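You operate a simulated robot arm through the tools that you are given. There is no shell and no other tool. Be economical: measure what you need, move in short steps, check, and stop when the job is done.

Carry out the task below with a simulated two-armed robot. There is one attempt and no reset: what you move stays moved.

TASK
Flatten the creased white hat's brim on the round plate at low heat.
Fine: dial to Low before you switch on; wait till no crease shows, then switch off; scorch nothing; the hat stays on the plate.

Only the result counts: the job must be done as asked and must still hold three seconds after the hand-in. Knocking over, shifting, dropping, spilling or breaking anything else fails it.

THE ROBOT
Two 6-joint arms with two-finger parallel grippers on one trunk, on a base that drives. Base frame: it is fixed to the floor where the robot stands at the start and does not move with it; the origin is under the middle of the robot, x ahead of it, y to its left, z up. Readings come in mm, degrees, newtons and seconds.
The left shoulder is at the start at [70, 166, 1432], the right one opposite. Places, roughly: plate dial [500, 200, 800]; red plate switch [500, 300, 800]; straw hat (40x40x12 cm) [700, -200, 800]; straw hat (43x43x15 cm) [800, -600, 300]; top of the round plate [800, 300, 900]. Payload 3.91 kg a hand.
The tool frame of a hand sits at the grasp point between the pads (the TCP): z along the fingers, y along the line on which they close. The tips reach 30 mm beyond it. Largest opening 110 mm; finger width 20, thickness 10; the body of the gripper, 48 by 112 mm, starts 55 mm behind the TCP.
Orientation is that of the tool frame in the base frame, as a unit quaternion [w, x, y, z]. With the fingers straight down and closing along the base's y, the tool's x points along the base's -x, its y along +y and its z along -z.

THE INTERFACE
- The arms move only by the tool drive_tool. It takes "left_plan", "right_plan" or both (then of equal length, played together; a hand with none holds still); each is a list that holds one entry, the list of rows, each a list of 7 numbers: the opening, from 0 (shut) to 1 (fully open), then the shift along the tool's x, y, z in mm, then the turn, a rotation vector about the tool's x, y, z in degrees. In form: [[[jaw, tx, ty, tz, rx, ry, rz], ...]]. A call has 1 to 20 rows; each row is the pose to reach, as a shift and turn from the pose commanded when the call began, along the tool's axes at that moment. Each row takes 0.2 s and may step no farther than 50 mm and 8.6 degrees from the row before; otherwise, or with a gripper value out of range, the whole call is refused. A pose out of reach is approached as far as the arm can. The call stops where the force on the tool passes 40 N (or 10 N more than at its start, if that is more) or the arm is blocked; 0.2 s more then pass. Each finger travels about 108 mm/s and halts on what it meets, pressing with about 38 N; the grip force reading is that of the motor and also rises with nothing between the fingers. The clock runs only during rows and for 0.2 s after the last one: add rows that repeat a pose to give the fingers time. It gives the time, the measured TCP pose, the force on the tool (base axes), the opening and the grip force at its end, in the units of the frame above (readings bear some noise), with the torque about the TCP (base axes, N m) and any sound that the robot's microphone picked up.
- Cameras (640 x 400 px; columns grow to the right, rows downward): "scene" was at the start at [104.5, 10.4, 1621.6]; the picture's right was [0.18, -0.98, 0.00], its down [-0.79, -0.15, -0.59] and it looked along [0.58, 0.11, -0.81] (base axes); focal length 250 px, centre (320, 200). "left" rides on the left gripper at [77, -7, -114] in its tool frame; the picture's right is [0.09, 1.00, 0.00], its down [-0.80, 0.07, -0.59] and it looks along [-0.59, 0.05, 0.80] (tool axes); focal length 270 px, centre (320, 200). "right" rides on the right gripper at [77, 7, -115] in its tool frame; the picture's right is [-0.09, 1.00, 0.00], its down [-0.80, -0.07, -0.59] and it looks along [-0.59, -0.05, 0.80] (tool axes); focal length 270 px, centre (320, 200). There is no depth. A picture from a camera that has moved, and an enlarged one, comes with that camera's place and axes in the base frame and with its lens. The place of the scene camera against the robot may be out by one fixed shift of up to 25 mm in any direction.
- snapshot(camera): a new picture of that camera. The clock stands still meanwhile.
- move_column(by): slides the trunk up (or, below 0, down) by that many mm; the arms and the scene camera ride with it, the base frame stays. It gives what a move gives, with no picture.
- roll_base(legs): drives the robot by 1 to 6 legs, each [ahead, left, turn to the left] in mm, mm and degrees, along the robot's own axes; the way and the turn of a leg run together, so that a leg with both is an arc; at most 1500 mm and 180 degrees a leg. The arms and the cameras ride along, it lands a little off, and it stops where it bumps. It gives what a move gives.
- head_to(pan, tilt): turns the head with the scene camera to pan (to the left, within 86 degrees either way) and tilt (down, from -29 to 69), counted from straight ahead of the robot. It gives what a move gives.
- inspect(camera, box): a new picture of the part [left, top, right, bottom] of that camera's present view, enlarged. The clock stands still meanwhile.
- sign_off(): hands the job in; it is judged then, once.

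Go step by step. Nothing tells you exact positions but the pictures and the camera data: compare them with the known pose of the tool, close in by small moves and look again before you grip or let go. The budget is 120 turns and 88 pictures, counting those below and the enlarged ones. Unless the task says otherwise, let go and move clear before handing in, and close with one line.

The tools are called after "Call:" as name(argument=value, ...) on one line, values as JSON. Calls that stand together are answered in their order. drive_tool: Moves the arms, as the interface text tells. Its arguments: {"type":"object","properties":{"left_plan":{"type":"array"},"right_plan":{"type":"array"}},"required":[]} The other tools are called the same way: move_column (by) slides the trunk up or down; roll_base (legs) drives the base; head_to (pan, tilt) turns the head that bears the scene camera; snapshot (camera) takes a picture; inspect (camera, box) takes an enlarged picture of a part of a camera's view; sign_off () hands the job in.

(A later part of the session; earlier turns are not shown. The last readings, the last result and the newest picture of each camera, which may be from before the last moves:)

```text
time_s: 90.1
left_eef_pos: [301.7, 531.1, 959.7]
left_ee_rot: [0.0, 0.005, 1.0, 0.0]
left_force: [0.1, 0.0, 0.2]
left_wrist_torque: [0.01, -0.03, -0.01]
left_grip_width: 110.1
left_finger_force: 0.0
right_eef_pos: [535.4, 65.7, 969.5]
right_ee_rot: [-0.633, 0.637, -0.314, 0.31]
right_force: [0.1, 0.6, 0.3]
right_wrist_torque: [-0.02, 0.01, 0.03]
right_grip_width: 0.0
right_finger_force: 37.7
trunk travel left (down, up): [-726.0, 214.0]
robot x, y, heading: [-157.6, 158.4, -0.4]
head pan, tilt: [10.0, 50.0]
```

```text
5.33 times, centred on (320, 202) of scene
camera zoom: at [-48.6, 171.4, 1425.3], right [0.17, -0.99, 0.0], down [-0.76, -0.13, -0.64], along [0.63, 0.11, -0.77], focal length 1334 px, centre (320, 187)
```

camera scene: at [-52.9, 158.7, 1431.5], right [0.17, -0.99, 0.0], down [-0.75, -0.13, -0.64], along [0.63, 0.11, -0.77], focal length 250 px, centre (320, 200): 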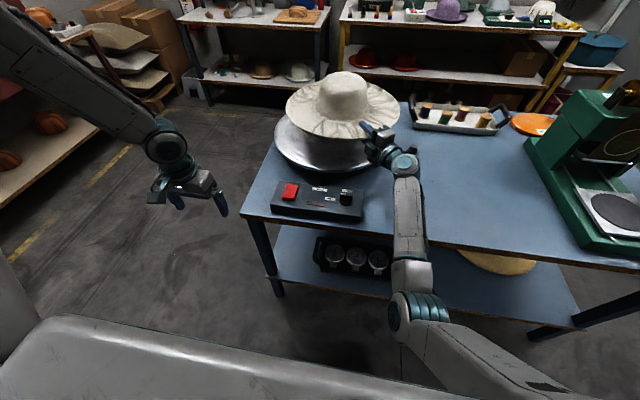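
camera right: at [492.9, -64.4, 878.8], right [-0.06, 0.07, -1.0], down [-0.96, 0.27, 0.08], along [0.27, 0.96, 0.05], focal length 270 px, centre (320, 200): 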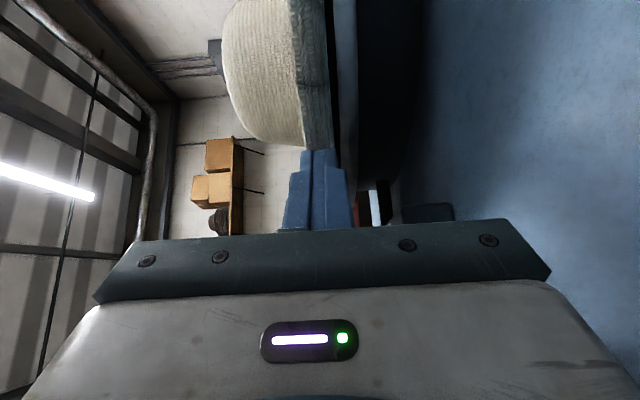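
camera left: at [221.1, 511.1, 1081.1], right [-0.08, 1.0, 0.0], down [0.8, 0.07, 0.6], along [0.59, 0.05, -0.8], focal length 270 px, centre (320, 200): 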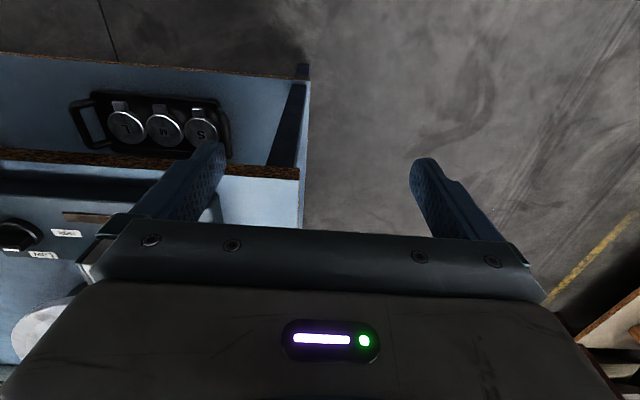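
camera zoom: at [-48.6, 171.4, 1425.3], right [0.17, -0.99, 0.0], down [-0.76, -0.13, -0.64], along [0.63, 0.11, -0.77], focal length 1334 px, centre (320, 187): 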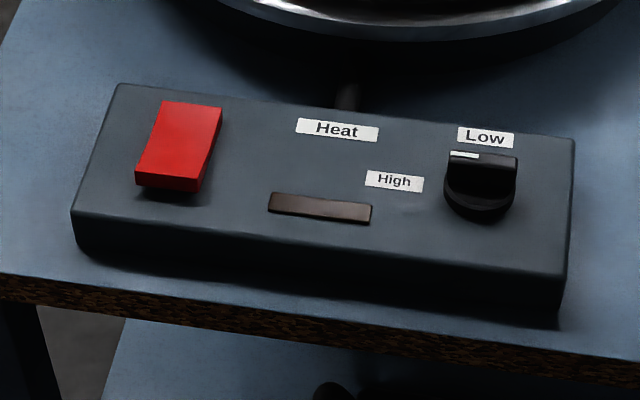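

The knob's white mark points left to High; Low is on the far side, so it must turn 90° clockwise seen from above. I raise the trunk, point the right hand down with jaws closing along x, and move the base left to bring the dial in reach.

Call:
move_column(by=60)

Call:
drive_tool(right_plan=[[[0, 0, 1, -7, -7.2, 2.45, 2.45], [0, -1, 2, -13, -14.4, 4.9, 4.9], [0, -1, 3, -20, -21.5, 7.35, 7.35], [0, -1, 3, -26, -28.7, 9.8, 9.8], [0, -2, 4, -33, -35.9, 12.25, 12.25], [0, -2, 5, -40, -43.1, 14.7, 14.7], [0, -2, 6, -46, -50.2, 17.15, 17.15], [0, -3, 7, -53, -57.4, 19.6, 19.6], [0, -3, 8, -60, -64.6, 22.05, 22.05], [0, -3, 8, -66, -71.8, 24.5, 24.5], [0, -4, 9, -72, -78.9, 26.95, 26.95], [0, -4, 10, -79, -86.1, 29.4, 29.4], [0.5, -4, 10, -79, -86.1, 29.4, 29.4]]])

Call:
roll_base(legs=[[0, 150, 0]])

Call:
snapshot(camera="right")

```text
time_s: 91.1
left_eef_pos: [302.2, 530.7, 1020.2]
left_ee_rot: [-0.001, 0.003, 1.0, 0.001]
left_force: [0.7, 0.1, -0.2]
left_wrist_torque: [0.04, -0.05, 0.0]
left_grip_width: 110.0
left_finger_force: 0.1
right_eef_pos: [534.7, 66.8, 1029.7]
right_ee_rot: [-0.633, 0.636, -0.314, 0.31]
right_force: [-1.0, 0.0, -0.6]
right_wrist_torque: [0.03, -0.05, -0.02]
right_grip_width: 0.2
right_finger_force: 37.7
trunk travel left (down, up): [-786.0, 154.0]
robot x, y, heading: [-157.7, 161.4, -0.3]
head pan, tilt: [10.0, 50.0]
```

```text
time_s: 93.9
left_eef_pos: [301.2, 530.7, 1020.2]
left_ee_rot: [0.0, 0.003, 1.0, 0.0]
left_force: [-1.2, -0.1, -0.1]
left_wrist_torque: [-0.02, -0.01, -0.01]
left_grip_width: 109.8
left_finger_force: 0.0
right_eef_pos: [525.3, 42.9, 952.9]
right_ee_rot: [0.001, 0.708, -0.706, -0.001]
right_force: [-0.1, -0.3, -0.2]
right_wrist_torque: [-0.01, -0.01, -0.01]
right_grip_width: 55.0
right_finger_force: 0.0
right hand out of reach, approached as far as the arm can: row 10, 11, 12, 13
trunk travel left (down, up): [-786.0, 154.0]
robot x, y, heading: [-152.7, 162.6, -0.6]
head pan, tilt: [10.0, 50.0]
```

```text
time_s: 95.2
left_eef_pos: [303.0, 677.3, 1019.8]
left_ee_rot: [0.0, 0.004, 1.0, 0.001]
left_force: [1.4, -0.5, 0.1]
left_wrist_torque: [0.01, -0.02, -0.01]
left_grip_width: 109.7
left_finger_force: 0.1
right_eef_pos: [528.4, 189.4, 951.9]
right_ee_rot: [0.0, 0.708, -0.707, 0.0]
right_force: [-0.6, -0.3, 0.1]
right_wrist_torque: [0.01, 0.02, 0.01]
right_grip_width: 55.1
right_finger_force: 0.1
trunk travel left (down, up): [-786.0, 154.0]
robot x, y, heading: [-152.9, 308.4, -0.4]
head pan, tilt: [10.0, 50.0]
```

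```text
32 pictures are left
camera right: at [521.4, 111.9, 1066.9], right [-1.0, 0.09, 0.0], down [0.07, 0.8, 0.6], along [0.05, 0.59, -0.8], focal length 270 px, centre (320, 200)
```

right: 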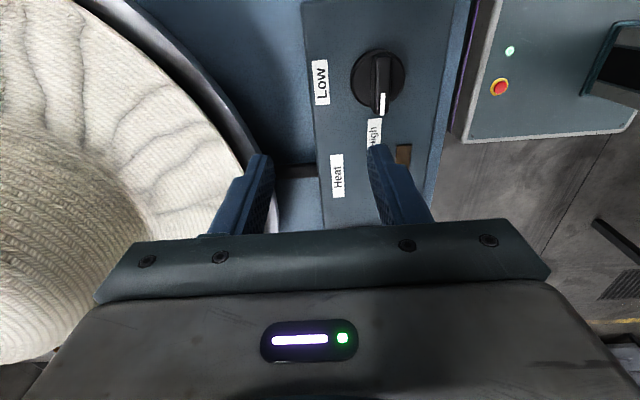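

Call:
drive_tool(right_plan=[[[0.4, 14, 24, 0, 0, 0, 0], [0.4, 27, 47, 0, 0, 0, 0], [0.4, 27, 47, 25, 0, 0, 0], [0.4, 27, 47, 48, 0, 0, 0], [0.4, 27, 47, 48, 0, 0, 0]]])

Call:
snapshot(camera="right")

```text
time_s: 96.4
left_eef_pos: [302.7, 679.9, 1021.2]
left_ee_rot: [0.0, 0.005, 1.0, 0.0]
left_force: [-0.1, 0.1, 0.2]
left_wrist_torque: [-0.01, 0.0, 0.0]
left_grip_width: 110.0
left_finger_force: 0.0
right_eef_pos: [481.6, 162.7, 902.8]
right_ee_rot: [0.0, 0.708, -0.706, 0.0]
right_force: [0.1, 0.2, 0.1]
right_wrist_torque: [0.02, -0.01, 0.01]
right_grip_width: 43.9
right_finger_force: 0.0
right hand out of reach, approached as far as the arm can: row 1, 2, 3
trunk travel left (down, up): [-786.0, 154.0]
robot x, y, heading: [-154.5, 310.0, -0.6]
head pan, tilt: [10.0, 50.0]
```

```text
31 pictures are left
camera right: at [475.1, 86.8, 1018.5], right [-1.0, 0.09, 0.0], down [0.07, 0.8, 0.59], along [0.05, 0.59, -0.8], focal length 270 px, centre (320, 200)
```

right: 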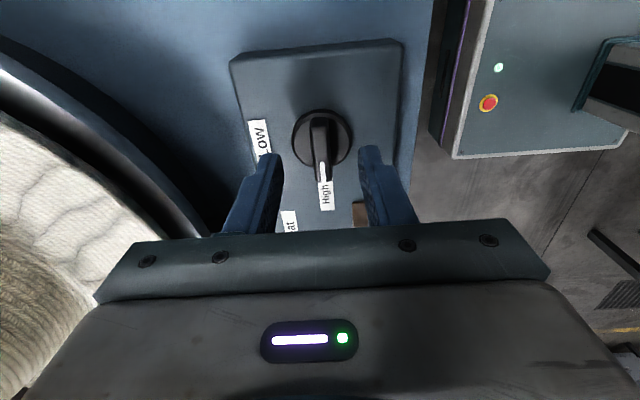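

The dial sits at about [479, 163, 841]. I lower onto its bar and close gently.

Call:
drive_tool(right_plan=[[[0.4, 0, 2, 16, 0, 0, 0], [0.4, 0, 2, 31, 0, 0, 0], [0.4, 0, 2, 31, 0, 0, 0]]])

Call:
inspect(camera="right", box=[200, 40, 440, 240])

```text
time_s: 97.2
left_eef_pos: [303.2, 678.3, 1019.3]
left_ee_rot: [-0.001, 0.004, 1.0, 0.0]
left_force: [-0.3, -0.3, -0.4]
left_wrist_torque: [-0.01, -0.01, 0.0]
left_grip_width: 110.1
left_finger_force: 0.1
right_eef_pos: [478.1, 163.6, 871.6]
right_ee_rot: [0.0, 0.707, -0.707, 0.0]
right_force: [-0.4, 0.2, -0.5]
right_wrist_torque: [-0.03, 0.02, -0.01]
right_grip_width: 44.2
right_finger_force: 0.1
trunk travel left (down, up): [-786.0, 154.0]
robot x, y, heading: [-155.0, 305.3, -0.3]
head pan, tilt: [10.0, 50.0]
```

```text
2.00 times, centred on (320, 140) of right
camera zoom: at [472.4, 87.1, 987.6], right [-1.0, 0.09, 0.0], down [0.07, 0.8, 0.59], along [0.05, 0.59, -0.8], focal length 541 px, centre (320, 320)
```

zoom: 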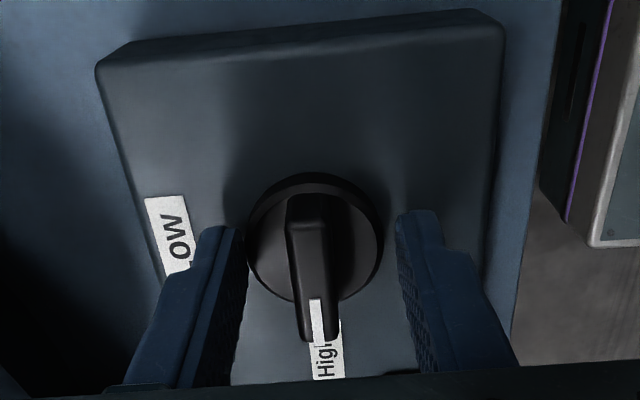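

Call:
drive_tool(right_plan=[[[0.25, 0, 0, 0, 0, 0, 0], [0.1, 0, 0, 0, 0, 0, 0], [0, 0, 0, 0, 0, 0, 0], [0, 0, 0, 0, 0, 0, 0]]])

Call:
inspect(camera="right", box=[200, 40, 440, 240])

```text
time_s: 98.2
left_eef_pos: [303.4, 679.4, 1018.4]
left_ee_rot: [-0.001, 0.003, 1.0, 0.001]
left_force: [-0.1, 0.1, 0.5]
left_wrist_torque: [0.0, -0.03, -0.01]
left_grip_width: 109.7
left_finger_force: 0.0
right_eef_pos: [479.7, 164.4, 871.8]
right_ee_rot: [-0.001, 0.707, -0.707, 0.0]
right_force: [15.3, -0.4, 7.9]
right_wrist_torque: [0.27, -0.57, -0.09]
right_grip_width: 38.4
right_finger_force: 45.0
trunk travel left (down, up): [-786.0, 154.0]
robot x, y, heading: [-154.9, 312.9, -0.4]
head pan, tilt: [10.0, 50.0]
```

```text
2.00 times, centred on (320, 140) of right
camera zoom: at [474.0, 87.1, 988.1], right [-1.0, 0.09, 0.0], down [0.07, 0.8, 0.59], along [0.05, 0.59, -0.8], focal length 541 px, centre (320, 320)
```

zoom: 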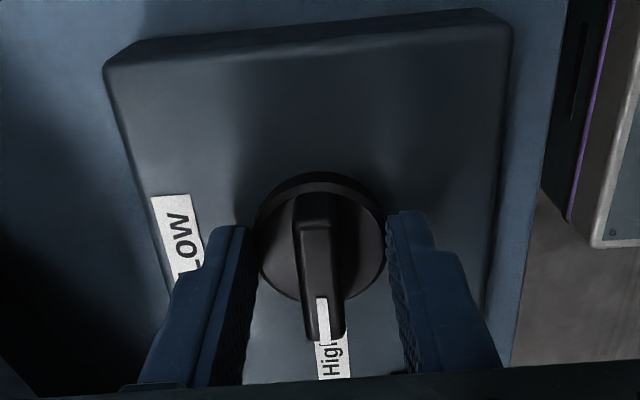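

The jaws closed on the round skirt (38 mm), not the bar. I reopen, go up a little, and take the bar instead.

Call:
drive_tool(right_plan=[[[0.4, 0, 0, 0, 0, 0, 0], [0.4, 0, 0, 0, 0, 0, 0], [0.4, 0, 0, -8, 0, 0, 0], [0.2, 0, 0, -8, 0, 0, 0], [0.1, 0, 0, -8, 0, 0, 0], [0, 0, 0, -8, 0, 0, 0], [0, 0, 0, -8, 0, 0, 0]]])

Call:
inspect(camera="right", box=[200, 40, 440, 240])

```text
time_s: 99.8
left_eef_pos: [304.9, 679.0, 1019.5]
left_ee_rot: [0.0, 0.003, 1.0, 0.0]
left_force: [-0.3, -0.5, 0.6]
left_wrist_torque: [0.0, 0.01, 0.02]
left_grip_width: 110.1
left_finger_force: 0.1
right_eef_pos: [479.6, 162.9, 881.4]
right_ee_rot: [0.0, 0.708, -0.706, 0.0]
right_force: [9.0, -0.7, 2.9]
right_wrist_torque: [-0.01, -0.25, -0.03]
right_grip_width: 12.1
right_finger_force: 45.4
trunk travel left (down, up): [-786.0, 154.0]
robot x, y, heading: [-158.2, 312.7, -0.1]
head pan, tilt: [10.0, 50.0]
```

```text
2.00 times, centred on (320, 140) of right
camera zoom: at [474.3, 87.1, 995.5], right [-1.0, 0.09, 0.0], down [0.07, 0.8, 0.59], along [0.05, 0.59, -0.8], focal length 541 px, centre (320, 320)
```

zoom: 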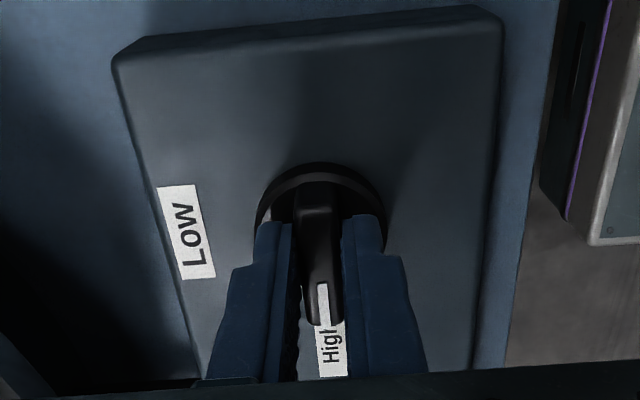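

The bar is gripped (12 mm). I turn it clockwise from above by 90°.

Call:
drive_tool(right_plan=[[[0, 0, -1, 0, 0, 0, 8.2], [0, 0, -1, 0, 0, 0, 16.4], [0, 0, -1, 0, 0, 0, 24.6], [0, 0, -1, 0, 0, 0, 32.8], [0, 0, -1, 0, 0, 0, 41], [0, 0, -1, 0, 0, 0, 49.2], [0, 0, -1, 0, 0, 0, 57.4], [0, 0, -1, 0, 0, 0, 65.6], [0, 0, -1, 0, 0, 0, 73.8], [0, 0, -1, 0, 0, 0, 82], [0, 0, -1, 0, 0, 0, 90], [0, 0, -1, 0, 0, 0, 90]]])

Call:
inspect(camera="right", box=[200, 40, 440, 240])

```text
time_s: 102.4
left_eef_pos: [301.0, 682.5, 1020.0]
left_ee_rot: [0.0, 0.004, 1.0, -0.002]
left_force: [-0.4, -0.4, -0.2]
left_wrist_torque: [0.0, 0.01, 0.02]
left_grip_width: 110.2
left_finger_force: 0.2
right_eef_pos: [477.6, 165.5, 880.6]
right_ee_rot: [-0.002, 0.0, 1.0, 0.001]
right_force: [-16.6, 20.7, -18.2]
right_wrist_torque: [0.54, -0.56, 0.04]
right_grip_width: 11.9
right_finger_force: 45.2
trunk travel left (down, up): [-786.0, 154.0]
robot x, y, heading: [-156.7, 309.8, -0.3]
head pan, tilt: [10.0, 50.0]
```

```text
2.00 times, centred on (320, 140) of right
camera zoom: at [402.0, 173.4, 995.8], right [0.09, 1.0, 0.0], down [0.8, -0.07, 0.59], along [0.59, -0.05, -0.81], focal length 541 px, centre (320, 320)
```

zoom: 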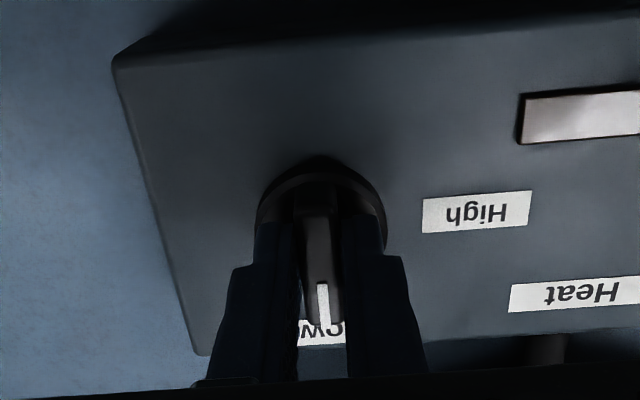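

The pointer now points at Low. I open and rise clear.

Call:
drive_tool(right_plan=[[[0.3, 0, 0, 0, 0, 0, 0], [0.4, 0, 0, 0, 0, 0, 0], [0.4, 0, 0, -20, 0, 0, 0], [0.4, 0, 0, -45, 0, 0, 0], [0.4, 0, 0, -45, 0, 0, 0]]])

Call:
snapshot(camera="right")

```text
time_s: 103.6
left_eef_pos: [302.4, 679.0, 1019.4]
left_ee_rot: [-0.001, 0.003, 1.0, -0.001]
left_force: [-0.1, -0.9, -0.5]
left_wrist_torque: [-0.03, 0.02, -0.01]
left_grip_width: 110.0
left_finger_force: 0.1
right_eef_pos: [486.8, 167.3, 914.8]
right_ee_rot: [0.002, -0.001, 1.0, 0.0]
right_force: [0.4, 0.2, 0.1]
right_wrist_torque: [-0.01, -0.04, -0.01]
right_grip_width: 43.8
right_finger_force: 0.1
right hand out of reach, approached as far as the arm can: row 4, 5
trunk travel left (down, up): [-786.0, 154.0]
robot x, y, heading: [-157.9, 311.6, -0.7]
head pan, tilt: [10.0, 50.0]
```

```text
26 pictures are left
camera right: at [411.0, 174.4, 1029.6], right [0.09, 1.0, 0.0], down [0.8, -0.07, 0.6], along [0.59, -0.05, -0.8], focal length 270 px, centre (320, 200)
```

right: 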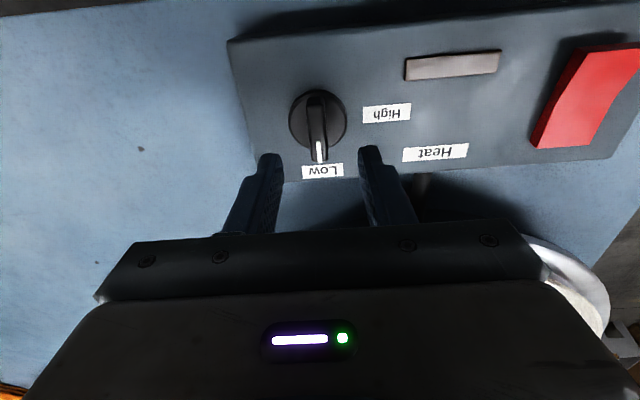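

Dial set to Low, nothing else moved. Now I move left over the red rocker switch and look at which end is raised.

Call:
roll_base(legs=[[0, 172, 0]])

Call:
snapshot(camera="right")

Call:
inspect(camera="scene", box=[300, 100, 480, 230])

```text
time_s: 105.1
left_eef_pos: [304.6, 846.7, 1020.4]
left_ee_rot: [0.0, 0.005, 1.0, 0.001]
left_force: [-0.1, 0.3, 0.5]
left_wrist_torque: [0.03, 0.0, -0.02]
left_grip_width: 109.7
left_finger_force: 0.2
right_eef_pos: [489.6, 335.8, 914.1]
right_ee_rot: [0.0, 0.0, 1.0, 0.001]
right_force: [-0.2, 0.6, -0.2]
right_wrist_torque: [0.04, 0.01, -0.01]
right_grip_width: 43.9
right_finger_force: 0.0
trunk travel left (down, up): [-786.0, 154.0]
robot x, y, heading: [-151.8, 480.5, -0.3]
head pan, tilt: [10.0, 50.0]
```

```text
25 pictures are left
camera right: at [412.1, 341.8, 1029.2], right [0.09, 1.0, 0.0], down [0.8, -0.07, 0.6], along [0.59, -0.05, -0.8], focal length 270 px, centre (320, 200)
```

right: 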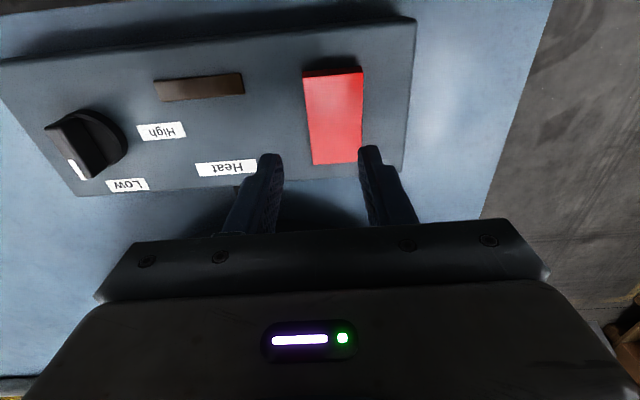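

```text
3.08 times, centred on (390, 165) of scene
camera zoom: at [-46.3, 486.9, 1485.4], right [0.17, -0.99, 0.0], down [-0.76, -0.12, -0.64], along [0.63, 0.11, -0.77], focal length 769 px, centre (105, 308)
```

zoom: 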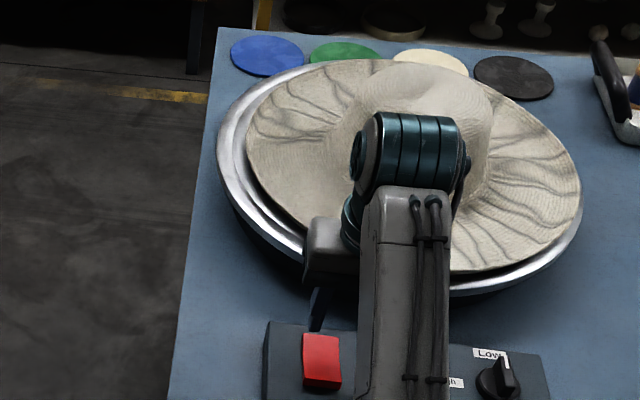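

The near end of the rocker is the raised one. I close the fingers and press that end gently.

Call:
drive_tool(right_plan=[[[0.2, 15, 5, 0, 0, 0, 0], [0, 30, 10, 0, 0, 0, 0], [0, 30, 10, 10, 0, 0, 0], [0, 30, 10, 20, 0, 0, 0], [0, 30, 10, 25, 0, 0, 0], [0, 30, 10, 25, 0, 0, 0]]])

Call:
inspect(camera="right", box=[200, 40, 440, 240])

```text
time_s: 106.5
left_eef_pos: [305.9, 849.1, 1019.6]
left_ee_rot: [0.001, 0.004, 1.0, 0.0]
left_force: [1.0, -0.8, -1.4]
left_wrist_torque: [-0.02, -0.01, 0.03]
left_grip_width: 109.9
left_finger_force: 0.1
right_eef_pos: [458.0, 347.2, 887.9]
right_ee_rot: [0.001, -0.001, 1.0, 0.0]
right_force: [-0.6, 0.1, 0.5]
right_wrist_torque: [-0.01, 0.02, -0.01]
right_grip_width: 0.0
right_finger_force: 37.3
right hand out of reach, approached as far as the arm can: row 1, 2, 3
trunk travel left (down, up): [-786.0, 154.0]
robot x, y, heading: [-152.7, 482.0, -0.7]
head pan, tilt: [10.0, 50.0]
```

```text
2.00 times, centred on (320, 140) of right
camera zoom: at [381.9, 354.3, 1004.1], right [0.09, 1.0, 0.0], down [0.8, -0.07, 0.6], along [0.59, -0.05, -0.8], focal length 541 px, centre (320, 320)
```

zoom: 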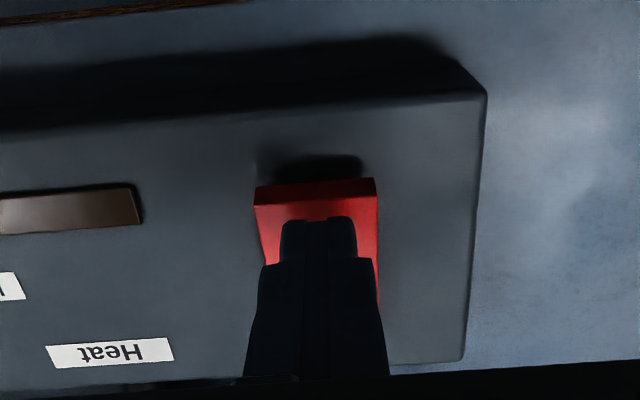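

Call:
drive_tool(right_plan=[[[0, 0, 0, 4, 0, 0, 0], [0, 0, 0, 8, 0, 0, 0], [0, 0, 0, 12, 0, 0, 0], [0, 0, 0, 16, 0, 0, 0], [0, 0, 0, 20, 0, 0, 0]]])

Call:
inspect(camera="right", box=[100, 40, 440, 240])

```text
time_s: 107.7
left_eef_pos: [301.2, 851.2, 1021.4]
left_ee_rot: [0.002, 0.005, 1.0, -0.001]
left_force: [0.0, 0.6, 0.2]
left_wrist_torque: [0.01, 0.0, 0.01]
left_grip_width: 109.8
left_finger_force: 0.0
right_eef_pos: [457.9, 346.7, 874.5]
right_ee_rot: [0.006, 0.0, 1.0, 0.0]
right_force: [4.3, -0.5, 32.5]
right_wrist_torque: [-0.03, -0.5, 0.29]
right_grip_width: 0.0
right_finger_force: 37.9
trunk travel left (down, up): [-786.0, 154.0]
robot x, y, heading: [-157.8, 481.3, -0.5]
head pan, tilt: [10.0, 50.0]
```

```text
1.88 times, centred on (270, 140) of right
camera zoom: at [379.8, 354.4, 989.3], right [0.09, 1.0, 0.0], down [0.79, -0.07, 0.61], along [0.6, -0.05, -0.8], focal length 509 px, centre (414, 313)
```

zoom: 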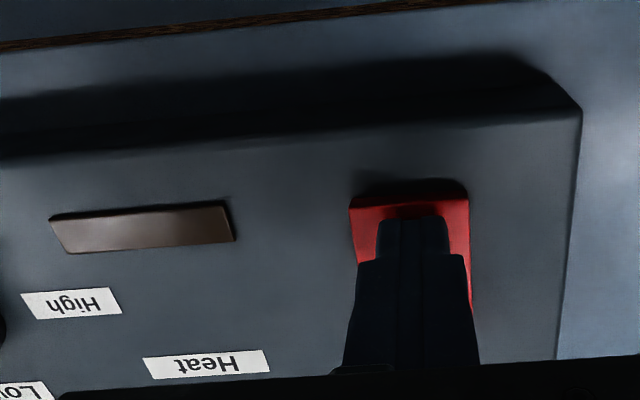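

Call:
drive_tool(right_plan=[[[0, 0, 0, -12, 0, 0, 0], [0, 0, 0, -26, 0, 0, 0], [0, 10, 0, -32, 0, 0, 0]]])

Call:
snapshot(camera="right")

```text
time_s: 108.5
left_eef_pos: [304.4, 848.8, 1020.7]
left_ee_rot: [0.001, 0.003, 1.0, 0.0]
left_force: [-0.1, -0.3, -0.4]
left_wrist_torque: [0.0, -0.01, 0.0]
left_grip_width: 109.8
left_finger_force: 0.1
right_eef_pos: [449.1, 349.6, 894.9]
right_ee_rot: [0.002, 0.0, 1.0, -0.001]
right_force: [0.2, 0.1, 0.5]
right_wrist_torque: [0.01, 0.03, -0.02]
right_grip_width: 0.0
right_finger_force: 37.6
right hand out of reach, approached as far as the arm can: row 3
trunk travel left (down, up): [-786.0, 154.0]
robot x, y, heading: [-153.1, 483.9, -0.4]
head pan, tilt: [10.0, 50.0]
```

```text
21 pictures are left
camera right: at [373.1, 355.8, 1010.4], right [0.09, 1.0, 0.0], down [0.8, -0.07, 0.6], along [0.6, -0.05, -0.8], focal length 270 px, centre (320, 200)
```

right: 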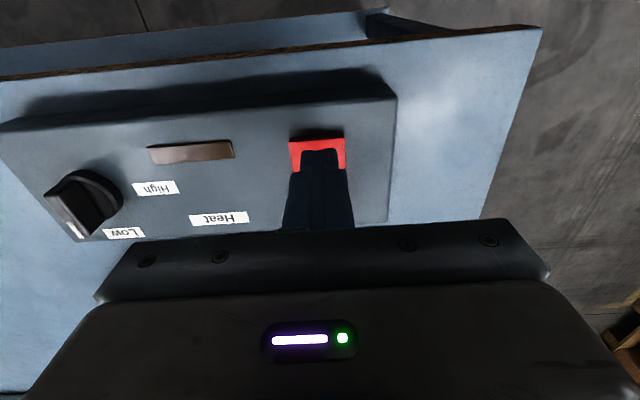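

Call:
inspect(camera="right", box=[120, 110, 420, 260])

Call:
inspect(camera="scene", box=[300, 110, 500, 240])

```text
2.13 times, centred on (270, 185) of right
camera zoom: at [373.1, 355.8, 1010.4], right [0.09, 1.0, 0.0], down [0.8, -0.07, 0.6], along [0.6, -0.05, -0.8], focal length 577 px, centre (427, 232)
```

zoom: 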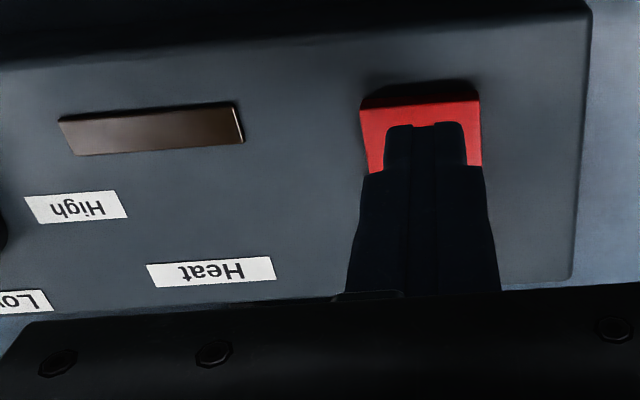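

```text
3.08 times, centred on (400, 175) of scene
camera zoom: at [-46.9, 490.8, 1485.3], right [0.17, -0.99, 0.0], down [-0.76, -0.13, -0.64], along [0.63, 0.11, -0.77], focal length 769 px, centre (74, 277)
```

zoom: 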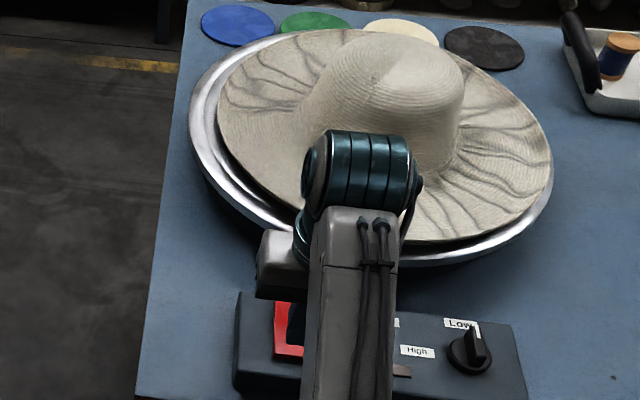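

Call:
roll_base(legs=[[0, -110, 0]])

Call:
inspect(camera="right", box=[200, 70, 600, 270])

Call:
inspect(camera="scene", box=[240, 100, 440, 230])

```text
time_s: 109.7
left_eef_pos: [303.3, 739.4, 1020.1]
left_ee_rot: [0.0, 0.002, 1.0, -0.001]
left_force: [0.1, 0.9, -0.7]
left_wrist_torque: [0.0, 0.01, -0.02]
left_grip_width: 110.1
left_finger_force: 0.0
right_eef_pos: [448.9, 239.0, 897.4]
right_ee_rot: [0.002, -0.001, 1.0, -0.001]
right_force: [1.2, -0.3, -0.3]
right_wrist_torque: [-0.03, -0.01, 0.02]
right_grip_width: 0.2
right_finger_force: 38.2
trunk travel left (down, up): [-786.0, 154.0]
robot x, y, heading: [-152.8, 366.4, -0.2]
head pan, tilt: [10.0, 50.0]
```

```text
1.60 times, centred on (400, 170) of right
camera zoom: at [373.3, 245.6, 1010.4], right [0.09, 1.0, 0.0], down [0.8, -0.07, 0.6], along [0.6, -0.05, -0.8], focal length 432 px, centre (192, 248)
```

zoom: 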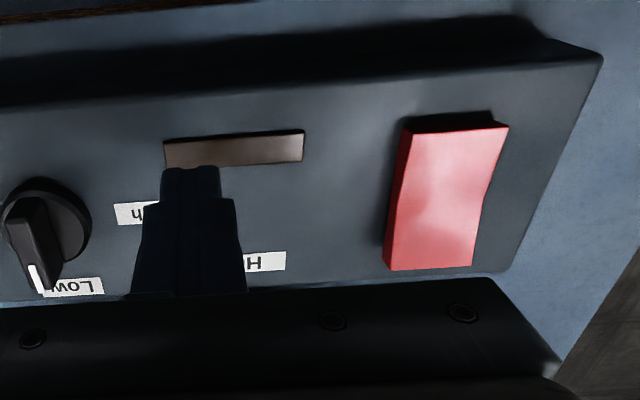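

```text
3.08 times, centred on (340, 165) of scene
camera zoom: at [-46.8, 380.1, 1485.3], right [0.17, -0.99, 0.0], down [-0.76, -0.13, -0.64], along [0.63, 0.11, -0.77], focal length 769 px, centre (258, 308)
```

zoom: 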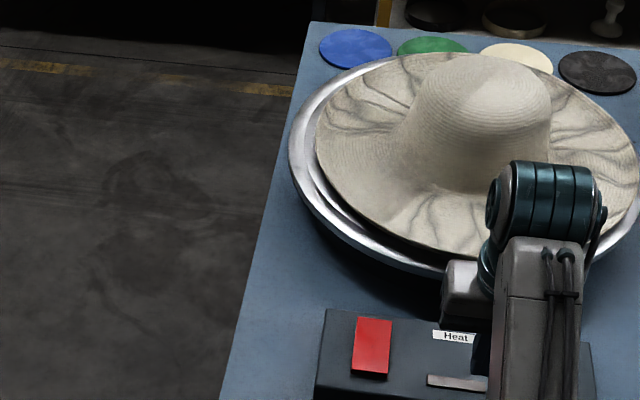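

The near end now looks lower, so the switch seems to be on. I return over the switch's far end, ready to switch off, and watch the creases.

Call:
roll_base(legs=[[0, 108, 0]])

Call:
drive_tool(right_plan=[[[0, -20, 0, 0, 0, 0, 0], [0, -40, 0, 0, 0, 0, 0], [0, -56, 0, 0, 0, 0, 0], [0, -56, 0, 0, 0, 0, 0]]])

Call:
inspect(camera="scene", box=[300, 90, 520, 230])

Call:
snapshot(camera="right")

```text
time_s: 110.9
left_eef_pos: [303.7, 846.1, 1021.1]
left_ee_rot: [0.0, 0.004, 1.0, 0.001]
left_force: [0.4, -0.8, 0.3]
left_wrist_torque: [0.0, 0.01, 0.04]
left_grip_width: 110.1
left_finger_force: 0.1
right_eef_pos: [450.7, 344.8, 895.0]
right_ee_rot: [0.002, 0.0, 1.0, 0.0]
right_force: [0.4, -0.4, 0.5]
right_wrist_torque: [0.0, 0.02, 0.01]
right_grip_width: 0.0
right_finger_force: 38.1
trunk travel left (down, up): [-786.0, 154.0]
robot x, y, heading: [-155.5, 477.8, -0.5]
head pan, tilt: [10.0, 50.0]
```

```text
time_s: 111.9
left_eef_pos: [304.1, 847.2, 1019.6]
left_ee_rot: [0.001, 0.003, 1.0, 0.0]
left_force: [0.4, -0.8, 0.6]
left_wrist_torque: [0.01, 0.01, 0.0]
left_grip_width: 109.9
left_finger_force: 0.0
right_eef_pos: [507.3, 345.6, 895.2]
right_ee_rot: [0.003, -0.001, 1.0, -0.001]
right_force: [0.1, -0.1, -0.7]
right_wrist_torque: [0.01, 0.0, 0.03]
right_grip_width: 0.0
right_finger_force: 37.8
trunk travel left (down, up): [-786.0, 154.0]
robot x, y, heading: [-156.7, 475.2, -0.8]
head pan, tilt: [10.0, 50.0]
```

```text
2.86 times, centred on (410, 160) of scene
camera zoom: at [-46.4, 486.0, 1485.3], right [0.17, -0.99, 0.0], down [-0.76, -0.13, -0.64], along [0.63, 0.11, -0.77], focal length 714 px, centre (63, 314)
```

zoom: 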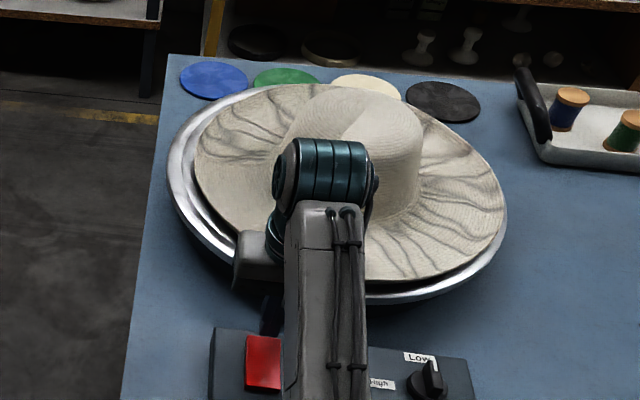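

```text
15 pictures are left
camera right: at [430.6, 352.5, 1010.0], right [0.09, 1.0, 0.0], down [0.8, -0.07, 0.6], along [0.6, -0.05, -0.8], focal length 270 px, centre (320, 200)
```

right: 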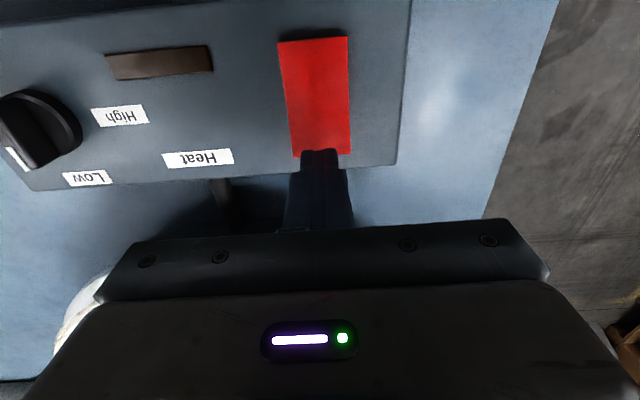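

Call:
drive_tool(right_plan=[[[0, 0, 0, 0, 0, 0, 0], [0, 0, 0, 0, 0, 0, 0], [0, 0, 0, 0, 0, 0, 0], [0, 0, 0, 0, 0, 0, 0], [0, 0, 0, 0, 0, 0, 0], [0, 0, 0, 0, 0, 0, 0], [0, 0, 0, 0, 0, 0, 0], [0, 0, 0, 0, 0, 0, 0], [0, 0, 0, 0, 0, 0, 0], [0, 0, 0, 0, 0, 0, 0], [0, 0, 0, 0, 0, 0, 0], [0, 0, 0, 0, 0, 0, 0], [0, 0, 0, 0, 0, 0, 0], [0, 0, 0, 0, 0, 0, 0], [0, 0, 0, 0, 0, 0, 0]]])

Call:
inspect(camera="scene", box=[300, 90, 520, 230])

```text
time_s: 115.1
left_eef_pos: [302.6, 846.5, 1018.4]
left_ee_rot: [0.0, 0.004, 1.0, 0.0]
left_force: [-1.2, 1.0, -0.4]
left_wrist_torque: [0.05, 0.0, -0.05]
left_grip_width: 110.1
left_finger_force: 0.0
right_eef_pos: [507.1, 345.4, 895.6]
right_ee_rot: [0.003, -0.001, 1.0, -0.001]
right_force: [0.5, -0.2, 0.5]
right_wrist_torque: [0.02, 0.06, 0.0]
right_grip_width: 0.2
right_finger_force: 38.1
trunk travel left (down, up): [-786.0, 154.0]
robot x, y, heading: [-152.6, 477.8, -0.1]
head pan, tilt: [10.0, 50.0]
```

```text
2.86 times, centred on (410, 160) of scene
camera zoom: at [-46.3, 486.7, 1485.3], right [0.17, -0.99, 0.0], down [-0.76, -0.13, -0.64], along [0.63, 0.11, -0.77], focal length 714 px, centre (63, 314)
```

zoom: 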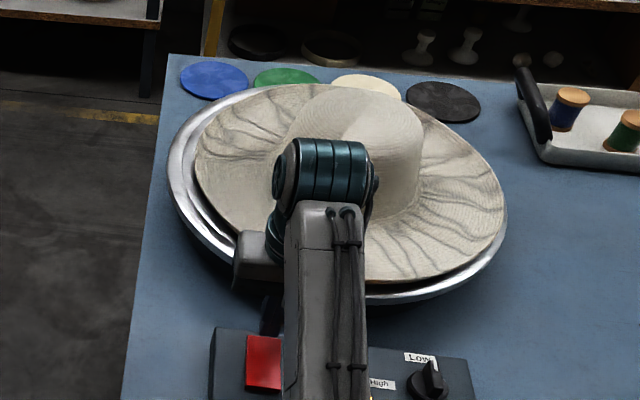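

Creases look a bit fainter, and a yellow glint shows where the lamp is. I wait on and check again.

Call:
drive_tool(right_plan=[[[0, 0, 0, 0, 0, 0, 0], [0, 0, 0, 0, 0, 0, 0], [0, 0, 0, 0, 0, 0, 0], [0, 0, 0, 0, 0, 0, 0], [0, 0, 0, 0, 0, 0, 0], [0, 0, 0, 0, 0, 0, 0], [0, 0, 0, 0, 0, 0, 0], [0, 0, 0, 0, 0, 0, 0], [0, 0, 0, 0, 0, 0, 0], [0, 0, 0, 0, 0, 0, 0], [0, 0, 0, 0, 0, 0, 0], [0, 0, 0, 0, 0, 0, 0]]])

Call:
snapshot(camera="right")

Call:
inspect(camera="scene", box=[300, 90, 520, 230])

```text
time_s: 117.7
left_eef_pos: [303.4, 847.0, 1019.3]
left_ee_rot: [-0.001, 0.004, 1.0, 0.0]
left_force: [0.2, 0.0, 0.4]
left_wrist_torque: [0.03, 0.0, 0.01]
left_grip_width: 109.7
left_finger_force: 0.2
right_eef_pos: [507.6, 347.3, 894.9]
right_ee_rot: [0.003, 0.0, 1.0, -0.001]
right_force: [-0.4, 0.0, -0.2]
right_wrist_torque: [0.0, -0.01, 0.01]
right_grip_width: 0.2
right_finger_force: 37.0
trunk travel left (down, up): [-786.0, 154.0]
robot x, y, heading: [-154.1, 478.1, -0.4]
head pan, tilt: [10.0, 50.0]
```

```text
13 pictures are left
camera right: at [430.6, 352.9, 1010.1], right [0.09, 1.0, 0.0], down [0.8, -0.07, 0.6], along [0.6, -0.05, -0.8], focal length 270 px, centre (320, 200)
```

right: 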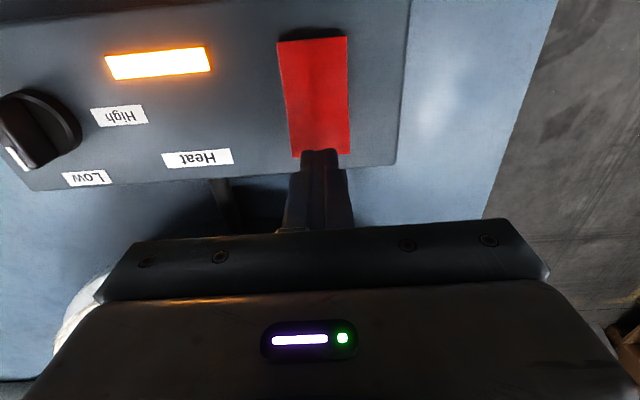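

```text
2.86 times, centred on (410, 160) of scene
camera zoom: at [-46.3, 486.7, 1485.3], right [0.17, -0.99, 0.0], down [-0.76, -0.13, -0.64], along [0.63, 0.11, -0.77], focal length 714 px, centre (63, 314)
```

zoom: 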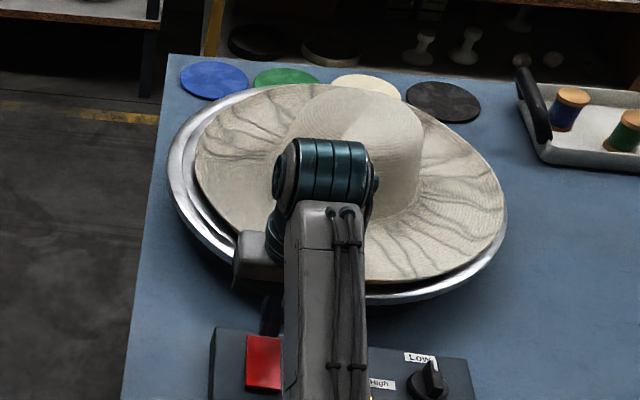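

The lamp is lit: the plate is on and the creases are slowly fading. I keep waiting.

Call:
drive_tool(right_plan=[[[0, 0, 0, 0, 0, 0, 0], [0, 0, 0, 0, 0, 0, 0], [0, 0, 0, 0, 0, 0, 0], [0, 0, 0, 0, 0, 0, 0], [0, 0, 0, 0, 0, 0, 0], [0, 0, 0, 0, 0, 0, 0], [0, 0, 0, 0, 0, 0, 0], [0, 0, 0, 0, 0, 0, 0], [0, 0, 0, 0, 0, 0, 0], [0, 0, 0, 0, 0, 0, 0], [0, 0, 0, 0, 0, 0, 0], [0, 0, 0, 0, 0, 0, 0], [0, 0, 0, 0, 0, 0, 0], [0, 0, 0, 0, 0, 0, 0], [0, 0, 0, 0, 0, 0, 0], [0, 0, 0, 0, 0, 0, 0], [0, 0, 0, 0, 0, 0, 0], [0, 0, 0, 0, 0, 0, 0], [0, 0, 0, 0, 0, 0, 0], [0, 0, 0, 0, 0, 0, 0]]])

Call:
inspect(camera="scene", box=[350, 90, 490, 200])

```text
time_s: 121.9
left_eef_pos: [304.9, 847.2, 1019.9]
left_ee_rot: [0.001, 0.003, 1.0, 0.0]
left_force: [0.0, 0.3, 0.6]
left_wrist_torque: [0.0, 0.02, 0.01]
left_grip_width: 110.1
left_finger_force: 0.0
right_eef_pos: [507.0, 345.7, 895.1]
right_ee_rot: [0.003, -0.001, 1.0, 0.0]
right_force: [0.1, -0.2, -0.2]
right_wrist_torque: [-0.01, -0.01, 0.0]
right_grip_width: 0.1
right_finger_force: 37.4
trunk travel left (down, up): [-786.0, 154.0]
robot x, y, heading: [-154.4, 479.9, -0.4]
head pan, tilt: [10.0, 50.0]
```

```text
3.64 times, centred on (420, 145) of scene
camera zoom: at [-46.3, 486.7, 1485.3], right [0.17, -0.99, 0.0], down [-0.76, -0.13, -0.64], along [0.63, 0.11, -0.77], focal length 909 px, centre (-44, 400)
```

zoom: 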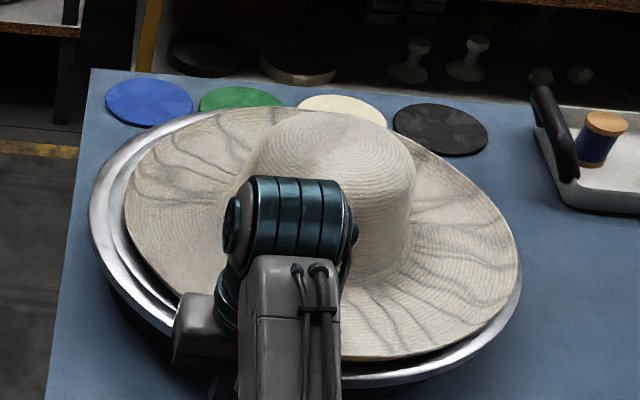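

The creases are clearly fading. I wait four seconds more.

Call:
drive_tool(right_plan=[[[0, 0, 0, 0, 0, 0, 0], [0, 0, 0, 0, 0, 0, 0], [0, 0, 0, 0, 0, 0, 0], [0, 0, 0, 0, 0, 0, 0], [0, 0, 0, 0, 0, 0, 0], [0, 0, 0, 0, 0, 0, 0], [0, 0, 0, 0, 0, 0, 0], [0, 0, 0, 0, 0, 0, 0], [0, 0, 0, 0, 0, 0, 0], [0, 0, 0, 0, 0, 0, 0], [0, 0, 0, 0, 0, 0, 0], [0, 0, 0, 0, 0, 0, 0], [0, 0, 0, 0, 0, 0, 0], [0, 0, 0, 0, 0, 0, 0], [0, 0, 0, 0, 0, 0, 0], [0, 0, 0, 0, 0, 0, 0], [0, 0, 0, 0, 0, 0, 0], [0, 0, 0, 0, 0, 0, 0], [0, 0, 0, 0, 0, 0, 0], [0, 0, 0, 0, 0, 0, 0]]])

Call:
inspect(camera="scene", box=[350, 90, 490, 200])

```text
time_s: 126.1
left_eef_pos: [302.9, 847.1, 1019.7]
left_ee_rot: [0.0, 0.004, 1.0, 0.0]
left_force: [-1.1, -0.4, 0.3]
left_wrist_torque: [-0.02, 0.01, 0.03]
left_grip_width: 110.1
left_finger_force: 0.0
right_eef_pos: [506.9, 345.3, 894.7]
right_ee_rot: [0.003, -0.001, 1.0, -0.001]
right_force: [0.6, 0.7, 0.6]
right_wrist_torque: [0.05, -0.01, 0.0]
right_grip_width: 0.0
right_finger_force: 37.9
trunk travel left (down, up): [-786.0, 154.0]
robot x, y, heading: [-154.7, 477.0, -0.6]
head pan, tilt: [10.0, 50.0]
```

```text
3.64 times, centred on (420, 145) of scene
camera zoom: at [-46.3, 486.7, 1485.3], right [0.17, -0.99, 0.0], down [-0.76, -0.13, -0.64], along [0.63, 0.11, -0.77], focal length 909 px, centre (-44, 400)
```

zoom: 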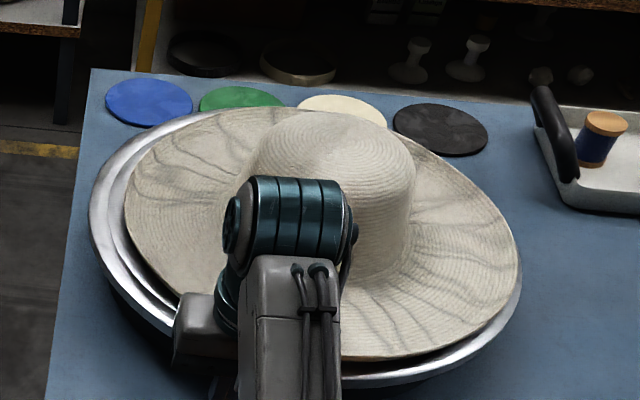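

Call:
drive_tool(right_plan=[[[0, 0, 0, 0, 0, 0, 0], [0, 0, 0, 0, 0, 0, 0], [0, 0, 0, 0, 0, 0, 0], [0, 0, 0, 0, 0, 0, 0], [0, 0, 0, 0, 0, 0, 0], [0, 0, 0, 0, 0, 0, 0], [0, 0, 0, 0, 0, 0, 0], [0, 0, 0, 0, 0, 0, 0], [0, 0, 0, 0, 0, 0, 0], [0, 0, 0, 0, 0, 0, 0], [0, 0, 0, 0, 0, 0, 0], [0, 0, 0, 0, 0, 0, 0], [0, 0, 0, 0, 0, 0, 0], [0, 0, 0, 0, 0, 0, 0], [0, 0, 0, 0, 0, 0, 0], [0, 0, 0, 0, 0, 0, 0], [0, 0, 0, 0, 0, 0, 0], [0, 0, 0, 0, 0, 0, 0], [0, 0, 0, 0, 0, 0, 0], [0, 0, 0, 0, 0, 0, 0]]])

Call:
drive_tool(right_plan=[[[0, 0, 0, 0, 0, 0, 0], [0, 0, 0, 0, 0, 0, 0], [0, 0, 0, 0, 0, 0, 0], [0, 0, 0, 0, 0, 0, 0], [0, 0, 0, 0, 0, 0, 0]]])

Call:
inspect(camera="scene", box=[350, 90, 490, 200])

```text
time_s: 130.3
left_eef_pos: [303.0, 846.4, 1020.4]
left_ee_rot: [-0.001, 0.004, 1.0, 0.0]
left_force: [0.1, 0.2, -0.4]
left_wrist_torque: [0.01, 0.01, 0.01]
left_grip_width: 109.7
left_finger_force: 0.0
right_eef_pos: [507.6, 346.2, 895.4]
right_ee_rot: [0.003, 0.0, 1.0, -0.001]
right_force: [-1.0, 0.2, 0.6]
right_wrist_torque: [0.03, 0.03, 0.01]
right_grip_width: 0.2
right_finger_force: 37.4
trunk travel left (down, up): [-786.0, 154.0]
robot x, y, heading: [-158.1, 480.5, -0.2]
head pan, tilt: [10.0, 50.0]
```

```text
time_s: 131.5
left_eef_pos: [303.9, 845.8, 1019.7]
left_ee_rot: [0.0, 0.004, 1.0, 0.0]
left_force: [-0.3, -0.5, 1.0]
left_wrist_torque: [0.0, 0.02, -0.01]
left_grip_width: 109.8
left_finger_force: 0.0
right_eef_pos: [507.4, 344.9, 895.6]
right_ee_rot: [0.002, -0.001, 1.0, -0.002]
right_force: [-0.8, -1.0, -0.1]
right_wrist_torque: [0.01, -0.03, 0.01]
right_grip_width: 0.0
right_finger_force: 38.0
trunk travel left (down, up): [-786.0, 154.0]
robot x, y, heading: [-156.1, 477.9, -0.3]
head pan, tilt: [10.0, 50.0]
```

```text
3.64 times, centred on (420, 145) of scene
camera zoom: at [-46.3, 486.7, 1485.3], right [0.17, -0.99, 0.0], down [-0.76, -0.13, -0.64], along [0.63, 0.11, -0.77], focal length 909 px, centre (-44, 400)
```

zoom: 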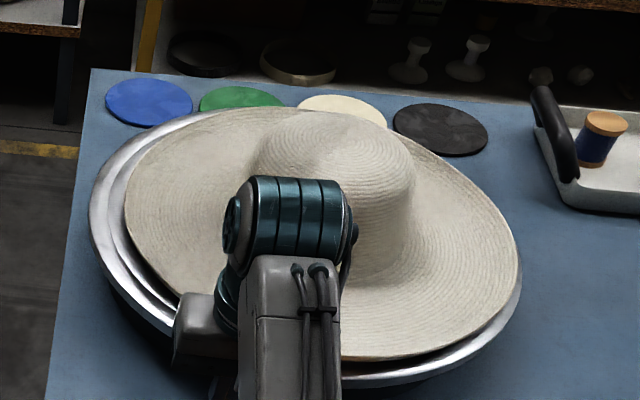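

No crease shows any more. I switch off at once by pressing the far end of the rocker.

Call:
drive_tool(right_plan=[[[0, 0, 0, 7, 0, 0, 0], [0, 0, 0, 12, 0, 0, 0], [0, 0, 0, 17, 0, 0, 0], [0, 0, 0, 22, 0, 0, 0], [0, 0, 0, 27, 0, 0, 0], [0, 0, 0, 12, 0, 0, 0], [0, 0, 0, 0, 0, 0, 0]]])

Call:
snapshot(camera="right")

```text
time_s: 133.1
left_eef_pos: [302.7, 846.1, 1020.0]
left_ee_rot: [0.0, 0.004, 1.0, 0.0]
left_force: [-0.1, -0.1, 0.8]
left_wrist_torque: [0.01, 0.0, -0.01]
left_grip_width: 110.0
left_finger_force: 0.0
right_eef_pos: [505.0, 347.0, 895.1]
right_ee_rot: [0.003, -0.001, 1.0, -0.002]
right_force: [-0.2, -0.4, 0.5]
right_wrist_torque: [0.0, 0.03, -0.01]
right_grip_width: 0.0
right_finger_force: 37.3
trunk travel left (down, up): [-786.0, 154.0]
robot x, y, heading: [-154.2, 479.3, -0.2]
head pan, tilt: [10.0, 50.0]
```

```text
8 pictures are left
camera right: at [428.3, 353.3, 1011.0], right [0.09, 1.0, 0.0], down [0.8, -0.07, 0.6], along [0.6, -0.05, -0.8], focal length 270 px, centre (320, 200)
```

right: 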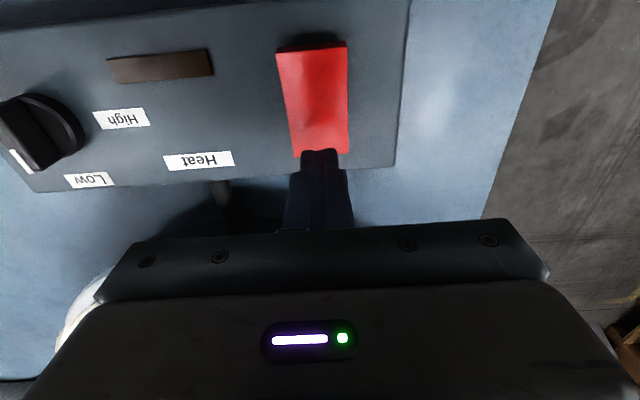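

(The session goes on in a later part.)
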